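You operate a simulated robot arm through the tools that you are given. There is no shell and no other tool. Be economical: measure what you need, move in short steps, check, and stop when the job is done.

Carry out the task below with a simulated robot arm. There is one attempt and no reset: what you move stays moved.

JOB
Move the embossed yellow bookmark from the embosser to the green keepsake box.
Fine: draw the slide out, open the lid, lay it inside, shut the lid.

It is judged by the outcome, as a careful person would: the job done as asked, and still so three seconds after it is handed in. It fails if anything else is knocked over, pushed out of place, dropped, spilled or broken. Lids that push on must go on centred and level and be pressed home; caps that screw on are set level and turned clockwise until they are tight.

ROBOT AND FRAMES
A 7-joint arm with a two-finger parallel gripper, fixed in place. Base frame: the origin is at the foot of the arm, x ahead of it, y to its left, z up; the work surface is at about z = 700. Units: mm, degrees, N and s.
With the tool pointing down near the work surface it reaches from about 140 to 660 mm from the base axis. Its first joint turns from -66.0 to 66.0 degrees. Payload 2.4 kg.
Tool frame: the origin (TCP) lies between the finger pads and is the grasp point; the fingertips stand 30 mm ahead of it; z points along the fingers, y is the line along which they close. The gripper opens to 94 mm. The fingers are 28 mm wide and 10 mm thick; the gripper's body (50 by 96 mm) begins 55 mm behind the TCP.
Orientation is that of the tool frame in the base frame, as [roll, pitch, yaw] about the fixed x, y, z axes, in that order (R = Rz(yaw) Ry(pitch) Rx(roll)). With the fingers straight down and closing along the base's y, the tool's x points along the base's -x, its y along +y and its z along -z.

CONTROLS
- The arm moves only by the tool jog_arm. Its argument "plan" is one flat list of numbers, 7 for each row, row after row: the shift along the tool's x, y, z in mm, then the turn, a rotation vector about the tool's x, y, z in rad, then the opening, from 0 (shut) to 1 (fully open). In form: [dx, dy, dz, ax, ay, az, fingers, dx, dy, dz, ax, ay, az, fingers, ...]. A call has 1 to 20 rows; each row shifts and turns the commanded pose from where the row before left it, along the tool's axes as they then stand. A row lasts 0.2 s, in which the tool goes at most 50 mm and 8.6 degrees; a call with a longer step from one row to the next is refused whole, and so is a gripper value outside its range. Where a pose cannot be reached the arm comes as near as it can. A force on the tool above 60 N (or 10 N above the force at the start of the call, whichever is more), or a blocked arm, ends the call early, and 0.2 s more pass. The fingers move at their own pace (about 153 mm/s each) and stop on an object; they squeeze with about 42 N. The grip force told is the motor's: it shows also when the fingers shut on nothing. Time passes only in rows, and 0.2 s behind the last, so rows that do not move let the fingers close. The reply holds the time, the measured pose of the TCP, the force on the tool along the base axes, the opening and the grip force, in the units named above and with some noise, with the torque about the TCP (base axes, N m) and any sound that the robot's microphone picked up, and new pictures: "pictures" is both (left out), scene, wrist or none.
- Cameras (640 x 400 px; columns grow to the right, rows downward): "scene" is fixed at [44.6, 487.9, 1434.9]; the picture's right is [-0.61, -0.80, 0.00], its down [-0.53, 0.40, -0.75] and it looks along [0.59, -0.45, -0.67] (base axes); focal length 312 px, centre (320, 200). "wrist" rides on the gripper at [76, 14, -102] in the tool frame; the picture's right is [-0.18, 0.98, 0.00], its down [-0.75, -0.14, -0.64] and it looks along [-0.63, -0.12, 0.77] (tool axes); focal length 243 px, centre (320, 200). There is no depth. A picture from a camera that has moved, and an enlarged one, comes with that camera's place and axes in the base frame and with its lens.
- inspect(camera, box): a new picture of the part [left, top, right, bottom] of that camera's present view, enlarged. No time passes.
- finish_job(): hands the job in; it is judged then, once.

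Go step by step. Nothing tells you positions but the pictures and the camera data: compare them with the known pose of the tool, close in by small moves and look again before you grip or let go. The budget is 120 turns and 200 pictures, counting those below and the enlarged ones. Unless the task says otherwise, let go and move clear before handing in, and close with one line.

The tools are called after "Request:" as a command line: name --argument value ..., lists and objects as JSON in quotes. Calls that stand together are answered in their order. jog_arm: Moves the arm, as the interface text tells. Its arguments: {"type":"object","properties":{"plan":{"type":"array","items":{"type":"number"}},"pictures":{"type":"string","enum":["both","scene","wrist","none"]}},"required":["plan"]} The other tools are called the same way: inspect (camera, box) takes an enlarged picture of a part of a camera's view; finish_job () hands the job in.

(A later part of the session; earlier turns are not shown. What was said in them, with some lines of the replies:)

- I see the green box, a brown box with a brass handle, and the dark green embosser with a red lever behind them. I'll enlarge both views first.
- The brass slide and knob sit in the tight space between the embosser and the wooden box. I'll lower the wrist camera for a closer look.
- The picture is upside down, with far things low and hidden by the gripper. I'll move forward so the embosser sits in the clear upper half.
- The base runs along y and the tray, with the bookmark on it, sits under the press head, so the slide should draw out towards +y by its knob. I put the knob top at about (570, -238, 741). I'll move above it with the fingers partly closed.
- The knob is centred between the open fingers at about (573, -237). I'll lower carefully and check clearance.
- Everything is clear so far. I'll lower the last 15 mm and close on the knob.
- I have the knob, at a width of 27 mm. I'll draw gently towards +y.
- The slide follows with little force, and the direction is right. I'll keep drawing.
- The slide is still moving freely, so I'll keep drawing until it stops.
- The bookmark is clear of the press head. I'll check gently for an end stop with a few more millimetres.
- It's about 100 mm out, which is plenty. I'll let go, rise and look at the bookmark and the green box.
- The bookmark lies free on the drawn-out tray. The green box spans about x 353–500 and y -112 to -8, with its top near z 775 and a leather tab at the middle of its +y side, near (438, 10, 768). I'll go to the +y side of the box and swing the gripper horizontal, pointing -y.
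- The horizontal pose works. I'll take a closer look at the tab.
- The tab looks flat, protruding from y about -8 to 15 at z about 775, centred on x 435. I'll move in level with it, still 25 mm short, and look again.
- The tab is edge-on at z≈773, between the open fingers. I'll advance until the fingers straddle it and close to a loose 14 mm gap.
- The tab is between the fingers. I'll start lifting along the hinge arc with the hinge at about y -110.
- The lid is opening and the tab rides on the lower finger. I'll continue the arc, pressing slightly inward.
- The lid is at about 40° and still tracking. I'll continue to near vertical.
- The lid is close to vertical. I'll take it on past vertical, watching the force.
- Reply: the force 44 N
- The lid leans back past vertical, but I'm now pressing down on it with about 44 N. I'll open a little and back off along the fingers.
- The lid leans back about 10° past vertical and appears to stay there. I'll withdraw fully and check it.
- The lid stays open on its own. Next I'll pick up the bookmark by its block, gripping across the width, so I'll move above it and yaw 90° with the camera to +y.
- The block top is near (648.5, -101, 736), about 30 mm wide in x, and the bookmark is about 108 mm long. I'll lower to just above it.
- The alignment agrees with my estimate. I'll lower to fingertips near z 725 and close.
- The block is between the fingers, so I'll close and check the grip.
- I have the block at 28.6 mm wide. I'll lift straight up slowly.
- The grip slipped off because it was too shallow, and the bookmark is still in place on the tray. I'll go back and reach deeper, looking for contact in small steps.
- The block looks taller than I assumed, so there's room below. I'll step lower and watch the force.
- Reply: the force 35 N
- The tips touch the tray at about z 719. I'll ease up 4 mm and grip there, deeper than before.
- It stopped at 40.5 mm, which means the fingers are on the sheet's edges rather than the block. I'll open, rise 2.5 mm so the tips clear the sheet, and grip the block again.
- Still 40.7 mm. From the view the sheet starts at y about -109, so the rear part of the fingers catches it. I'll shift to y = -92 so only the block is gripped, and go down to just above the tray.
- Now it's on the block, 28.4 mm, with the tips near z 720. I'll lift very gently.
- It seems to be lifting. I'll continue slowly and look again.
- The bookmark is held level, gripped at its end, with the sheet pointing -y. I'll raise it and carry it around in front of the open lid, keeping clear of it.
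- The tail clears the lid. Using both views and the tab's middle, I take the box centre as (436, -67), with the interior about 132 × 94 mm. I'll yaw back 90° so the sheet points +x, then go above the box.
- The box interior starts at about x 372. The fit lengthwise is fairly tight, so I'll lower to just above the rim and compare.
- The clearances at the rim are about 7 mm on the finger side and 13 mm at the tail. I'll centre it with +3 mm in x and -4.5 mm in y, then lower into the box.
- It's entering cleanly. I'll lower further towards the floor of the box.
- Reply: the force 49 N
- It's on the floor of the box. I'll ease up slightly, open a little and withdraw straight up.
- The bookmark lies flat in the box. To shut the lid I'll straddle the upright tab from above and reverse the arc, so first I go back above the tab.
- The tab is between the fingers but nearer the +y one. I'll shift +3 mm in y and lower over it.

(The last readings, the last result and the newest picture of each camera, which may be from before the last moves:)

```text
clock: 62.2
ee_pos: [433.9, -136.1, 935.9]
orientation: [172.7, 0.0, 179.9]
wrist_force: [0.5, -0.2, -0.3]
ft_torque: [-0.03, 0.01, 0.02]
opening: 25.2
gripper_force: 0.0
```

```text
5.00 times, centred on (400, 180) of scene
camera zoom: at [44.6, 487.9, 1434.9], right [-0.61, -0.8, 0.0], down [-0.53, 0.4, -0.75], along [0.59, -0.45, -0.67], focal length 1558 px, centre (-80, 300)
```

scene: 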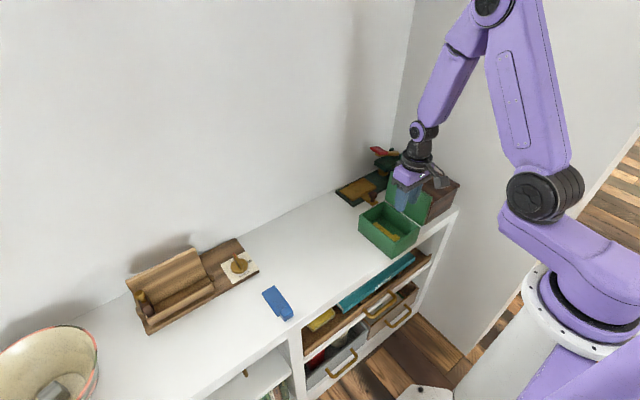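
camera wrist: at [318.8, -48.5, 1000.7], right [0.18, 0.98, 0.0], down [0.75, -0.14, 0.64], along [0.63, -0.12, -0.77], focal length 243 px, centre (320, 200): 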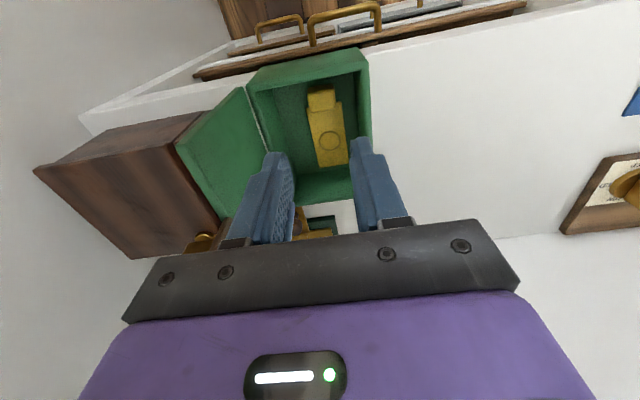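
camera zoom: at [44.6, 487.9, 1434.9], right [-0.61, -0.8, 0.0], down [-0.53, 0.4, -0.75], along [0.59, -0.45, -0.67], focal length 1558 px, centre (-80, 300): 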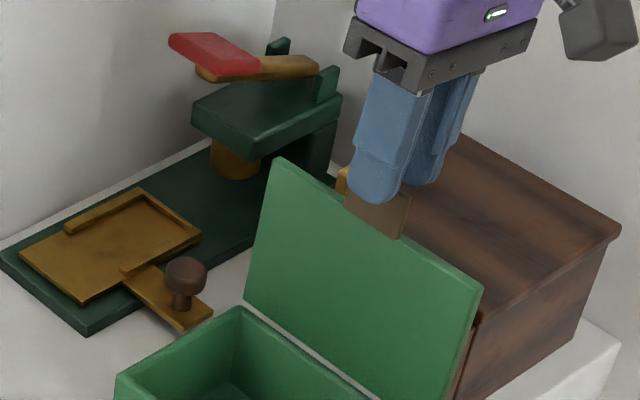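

The tab is centred. I'll lower onto it and start the reverse arc.

Request:
jog_arm --plan '[0, 0, 12, 0, 0, 0, 0.25, 0, 5, 0, 0, 0, 0, 0.2, 0, 15, 1.2, 0.1, 0, 0, 0.2, 0, 15, 1.2, 0.1, 0, 0, 0.2, 0, 15, 1.2, 0.1, 0, 0, 0.2, 0, 15, 1.2, 0.1, 0, 0, 0.2, 0, 0, 0, 0, 0, 0, 0.2]' --pictures "none"

Request:
inspect --camera "wrist" --box '[220, 60, 420, 230]'

Request:
inspect --camera "scene" --box '[340, 140, 460, 260]'

```text
clock: 63.8
ee_pos: [435.2, -69.0, 918.2]
orientation: [-164.5, 0.0, 179.9]
wrist_force: [1.0, -0.1, 0.1]
ft_torque: [0.02, 0.02, 0.01]
opening: 18.9
gripper_force: 0.0
```

```text
2.35 times, centred on (320, 145) of wrist
camera zoom: at [358.2, -30.3, 1014.7], right [0.18, 0.95, -0.26], down [0.75, 0.04, 0.66], along [0.63, -0.32, -0.71], focal length 571 px, centre (320, 329)
```

zoom: 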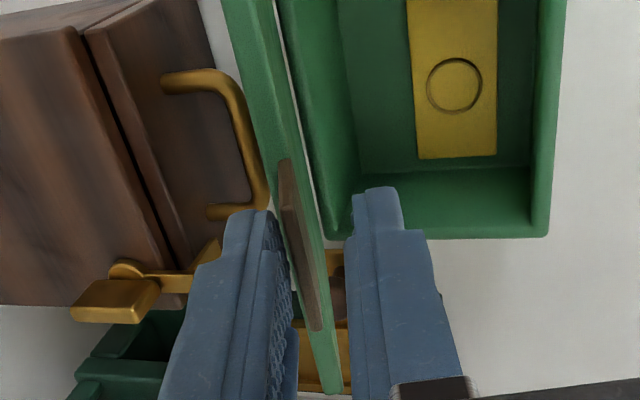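

```text
3.33 times, centred on (400, 200) of scene
camera zoom: at [44.6, 488.0, 1434.9], right [-0.61, -0.8, 0.0], down [-0.53, 0.4, -0.75], along [0.59, -0.45, -0.67], focal length 1038 px, centre (53, 200)
```

zoom: 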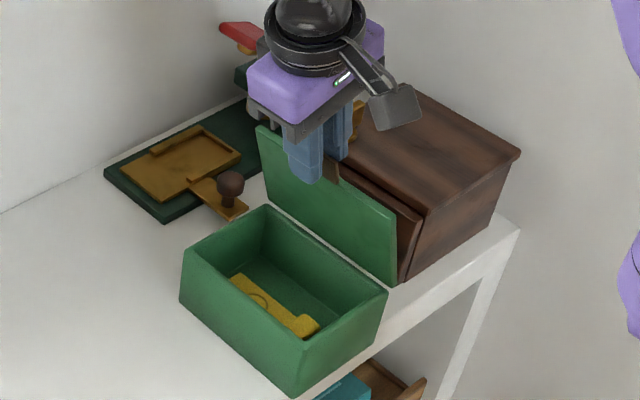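

The lid follows. I'll continue the arc, keeping a bit more overlap.

Request:
jog_arm --plan '[0, 15, 2.2, 0.1, 0, 0, 0.2, 0, 15, 2.2, 0.1, 0, 0, 0.2, 0, 15, 2.2, 0.1, 0, 0, 0.2, 0, 15, 1.5, 0.1, 0, 0, 0.2, 0, 0, 0, 0, 0, 0, 0.2]' --pictures "none"

Request:
inspect --camera "wrist" --box '[220, 60, 420, 230]'

Request:
inspect --camera "scene" --box '[340, 140, 460, 260]'

```text
clock: 65.0
ee_pos: [434.9, -18.8, 888.9]
orientation: [-141.5, 0.1, -180.0]
wrist_force: [0.4, -0.1, 0.3]
ft_torque: [0.0, 0.0, 0.02]
opening: 18.8
gripper_force: 0.0
```

```text
2.35 times, centred on (320, 145) of wrist
camera zoom: at [358.4, 55.3, 960.3], right [0.18, 0.77, -0.61], down [0.75, 0.29, 0.59], along [0.63, -0.57, -0.53], focal length 571 px, centre (320, 329)
```

zoom: 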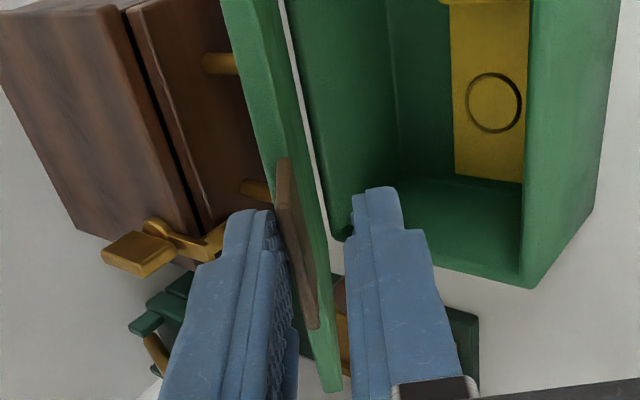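

```text
3.33 times, centred on (400, 200) of scene
camera zoom: at [44.6, 488.0, 1434.9], right [-0.61, -0.8, 0.0], down [-0.53, 0.4, -0.75], along [0.59, -0.45, -0.67], focal length 1038 px, centre (53, 200)
```

zoom: 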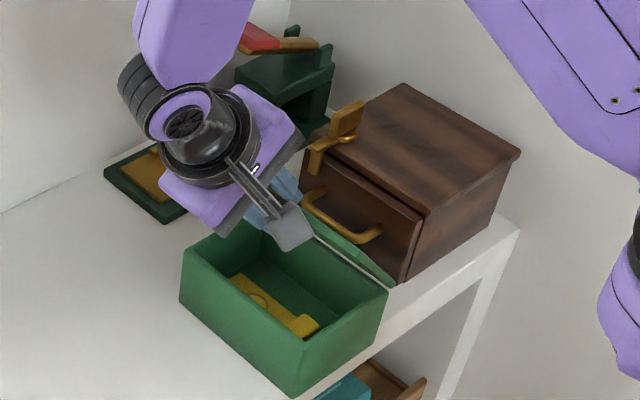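

It's tracking well, so I'll continue.

Request:
jog_arm --plan '[0, 15, 1.8, 0.1, 0, 0, 0.2, 0, 15, 1.8, 0.1, 0, 0, 0.2, 0, 15, 1.8, 0.1, 0, 0, 0.2, 0, 15, 1.8, 0.1, 0, 0, 0.2, 0, 15, 1.8, 0.1, 0, 0, 0.2, 0, 0, 0, 0, 0, 0, 0.2]' --pictures "none"

Request:
inspect --camera "wrist" --box '[220, 60, 420, 230]'

```text
clock: 66.4
ee_pos: [434.8, 22.5, 824.2]
orientation: [-112.8, 0.0, -180.0]
wrist_force: [-0.8, 0.6, 0.7]
ft_torque: [0.01, -0.03, 0.03]
opening: 18.8
gripper_force: 0.5
```

```text
2.35 times, centred on (320, 145) of wrist
camera zoom: at [357.9, 121.3, 852.2], right [0.18, 0.38, -0.91], down [0.75, 0.54, 0.38], along [0.63, -0.75, -0.19], focal length 571 px, centre (320, 329)
```

zoom: 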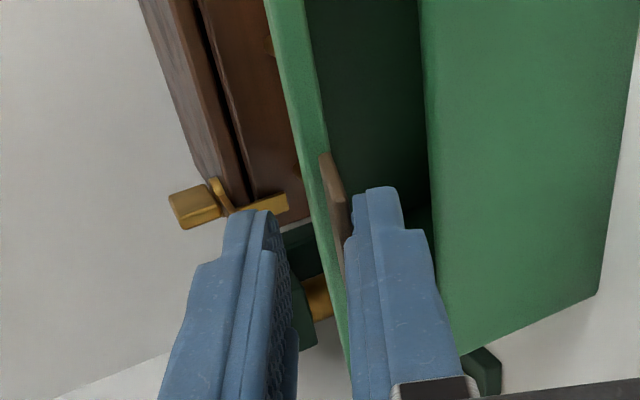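

The lid now rests on the lower finger at about 22°. I'll finish the arc to level.

Request:
jog_arm --plan '[0, 14, 0.8, 0.1, 0, 0, 0.2, 0, 14, 0.8, 0.1, 0, 0, 0.2, 0, 13, 0.8, 0.1, 0, 0, 0.2, 0, 12, 0.8, 0.098, 0, 0, 0.2, 0, 0, 0, 0, 0, 0, 0.2]' --pictures "none"

Request:
inspect --camera "wrist" --box '[220, 60, 420, 230]'

```text
clock: 67.6
ee_pos: [435.0, 33.3, 772.9]
orientation: [-90.0, -0.1, -180.0]
wrist_force: [0.1, -0.1, -0.6]
ft_torque: [-0.02, 0.0, 0.03]
opening: 18.9
gripper_force: 0.0
```

```text
2.35 times, centred on (320, 145) of wrist
camera zoom: at [358.0, 134.5, 760.6], right [0.18, 0.0, -0.98], down [0.75, 0.64, 0.14], along [0.63, -0.77, 0.12], focal length 571 px, centre (320, 329)
```

zoom: 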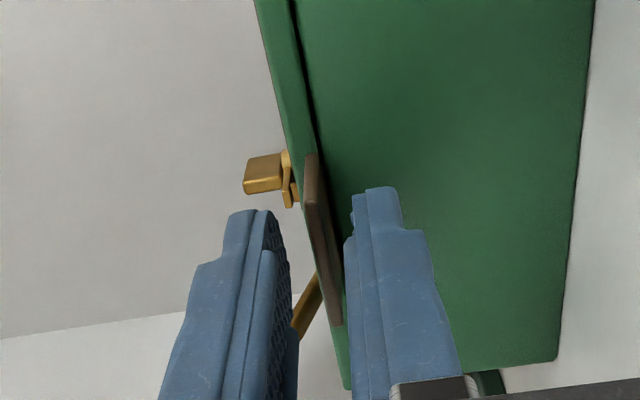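

The lid looks shut, the same as at the start. I'll press the tab down lightly with the upper finger to make sure, then read the force.

Request:
jog_arm --plan '[0, 4, 0, 0, 0, 0, 0.2, 0, 2, 0, 0, 0, 0, 0.2, 0, 2, 0, 0, 0, 0, 0.2, 0, 0, 0, 0, 0, 0, 0.2]' --pictures "none"

```text
clock: 68.6
ee_pos: [434.7, 33.6, 764.5]
orientation: [-90.1, 0.0, -180.0]
wrist_force: [0.0, -0.7, 0.9]
ft_torque: [-0.05, 0.0, 0.03]
opening: 19.9
gripper_force: 1.4
```

Request:
jog_arm --plan '[0, 2, 0, 0, 0, 0, 0.2, 0, 0, 0, 0, 0, 0, 0.2]' --pictures "none"

Request:
inspect --camera "wrist" --box '[220, 60, 420, 230]'

```text
clock: 69.2
ee_pos: [435.0, 32.7, 763.3]
orientation: [-90.1, 0.0, -180.0]
wrist_force: [0.9, 0.9, 6.0]
ft_torque: [-0.14, 0.01, 0.0]
opening: 22.4
gripper_force: 2.4
```

```text
2.35 times, centred on (320, 145) of wrist
camera zoom: at [357.8, 134.4, 750.6], right [0.18, 0.0, -0.98], down [0.75, 0.64, 0.14], along [0.63, -0.77, 0.12], focal length 571 px, centre (320, 329)
```

zoom: 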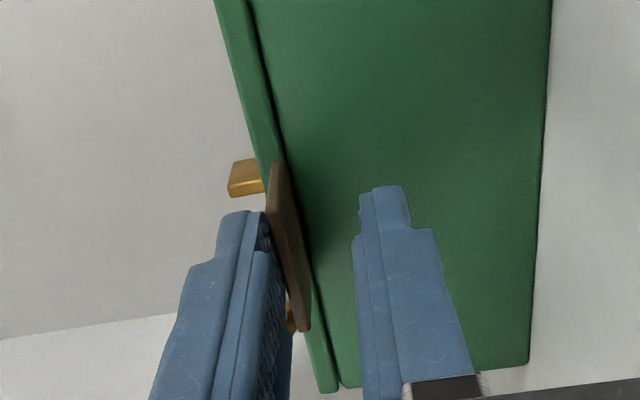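

The lid resists the light press, so it's shut. I'll raise the fingers off the tab, back out to +y, rise clear, and check the whole scene.

Request:
jog_arm --plan '[0, -5, 0, 0, 0, 0, 0.25, 0, -4, 0, 0, 0, 0, 0.3, 0, 0, -15, 0, 0, 0, 0.3, 0, 0, -25, 0, 0, 0, 0.3, 0, -30, -10, 0, 0, 0, 0.3, 0, -45, -10, 0, 0, 0, 0.3, 0, -45, 0, 0, 0, 0, 0.3, 0, -45, 0, 0, 0, 0, 0.3, 30, -40, -30, 0, 0, 0, 0.3, 0, 0, 0, 0, 0, 0, 0.3]'

Request:
inspect --camera "scene" --box '[320, 130, 480, 270]'

Request:
inspect --camera "wrist" --box '[320, 0, 640, 220]'

```text
refused: row 9 steps farther than a row can; nothing moved
```

```text
2.86 times, centred on (400, 200) of scene
camera zoom: at [44.6, 488.0, 1434.9], right [-0.61, -0.8, 0.0], down [-0.53, 0.4, -0.75], along [0.59, -0.45, -0.67], focal length 890 px, centre (91, 200)
```

zoom: 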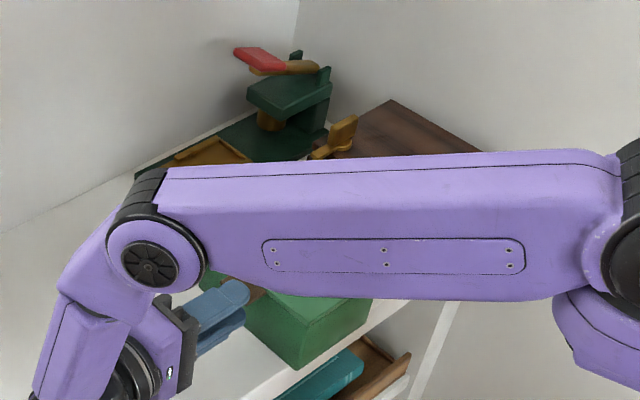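

```text
1.82 times, centred on (480, 110) of wrist
camera zoom: at [357.8, 134.4, 750.6], right [0.18, 0.0, -0.98], down [0.75, 0.64, 0.14], along [0.63, -0.77, 0.12], focal length 441 px, centre (29, 364)
```

zoom: 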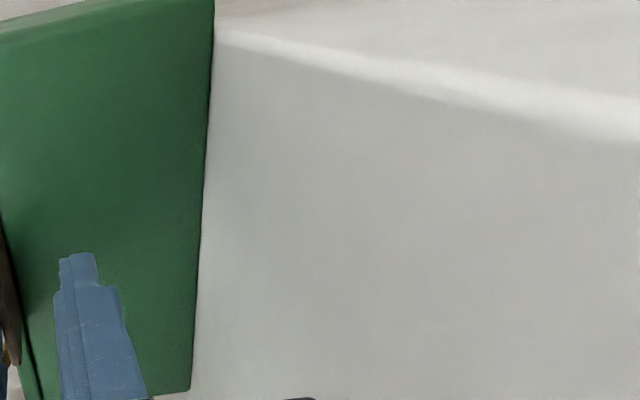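

That plan was refused because one row was too long, so nothing moved. I'll repeat it with shorter steps.

Request:
jog_arm --plan '[0, -5, 0, 0, 0, 0, 0.25, 0, -4, 0, 0, 0, 0, 0.3, 0, 0, -15, 0, 0, 0, 0.3, 0, 0, -25, 0, 0, 0, 0.3, 0, -30, -10, 0, 0, 0, 0.3, 0, -40, -10, 0, 0, 0, 0.3, 0, -45, 0, 0, 0, 0, 0.3, 0, -45, 0, 0, 0, 0, 0.3, 0, 0, -30, 0, 0, 0, 0.3, 0, 0, 0, -0.14, 0, 0, 0.3, 0, 0, 0, -0.14, 0, 0, 0.3, 0, 0, 0, -0.14, 0, 0, 0.3, 0, 0, 0, -0.14, 0, 0, 0.3, 0, 0, 0, -0.14, 0, 0, 0.3, 0, 0, 0, -0.14, 0, 0, 0.3, 0, -40, 0, 0, 0, 0, 0.3, 0, 0, 0, 0, 0, 0, 0.3]'

Request:
inspect --camera "scene" --box '[320, 130, 480, 270]'

```text
clock: 72.8
ee_pos: [435.2, 91.2, 960.2]
orientation: [-138.3, 0.0, -180.0]
wrist_force: [0.8, -1.2, -0.3]
ft_torque: [0.0, -0.04, 0.02]
opening: 28.3
gripper_force: 0.0
camera wrist: at [358.9, 169.0, 1028.2], right [0.18, 0.73, -0.65], down [0.75, 0.32, 0.57], along [0.63, -0.6, -0.49], focal length 243 px, centre (320, 200)
```

scene: 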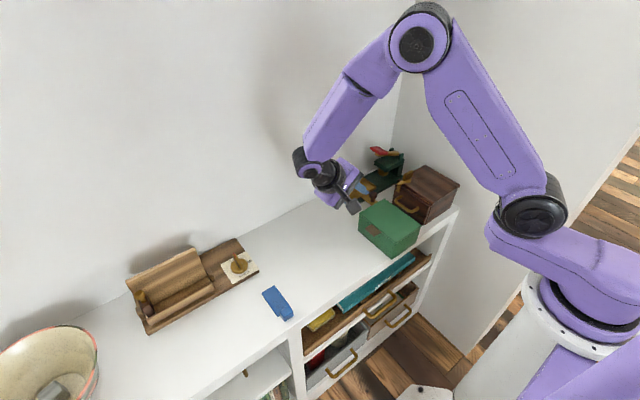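
wrist: 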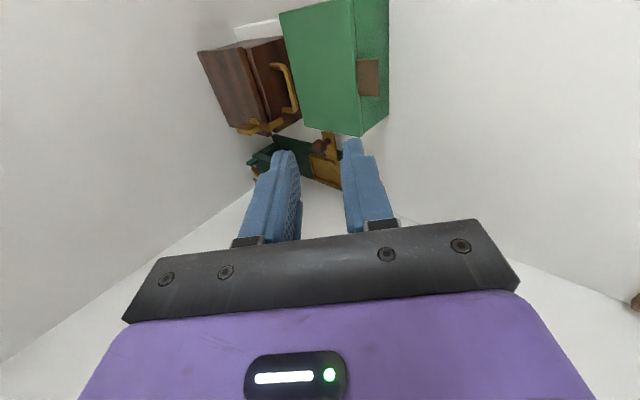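

```text
2.86 times, centred on (400, 200) of scene
camera zoom: at [44.6, 487.9, 1434.9], right [-0.61, -0.8, 0.0], down [-0.53, 0.4, -0.75], along [0.59, -0.45, -0.67], focal length 890 px, centre (91, 200)
```

zoom: 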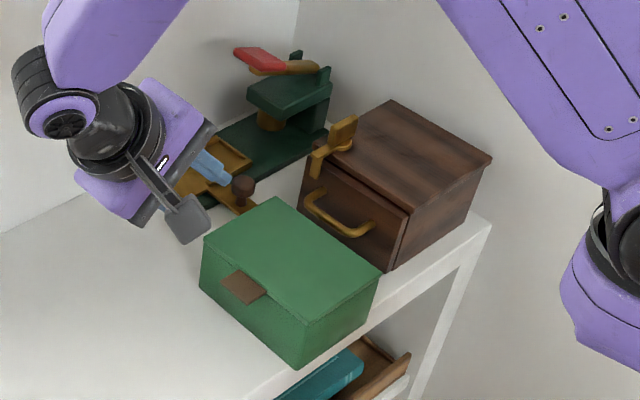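

The box is shut in its original place, the bookmark is inside, everything else looks undisturbed, and the arm is clear. I'm handing it in.

Request:
finish_job

```text
The job is handed in.
```

The embossed yellow bookmark lies flat in the green keepsake box with the lid shut, the embosser slide is left drawn out, and nothing else appears to have been moved.
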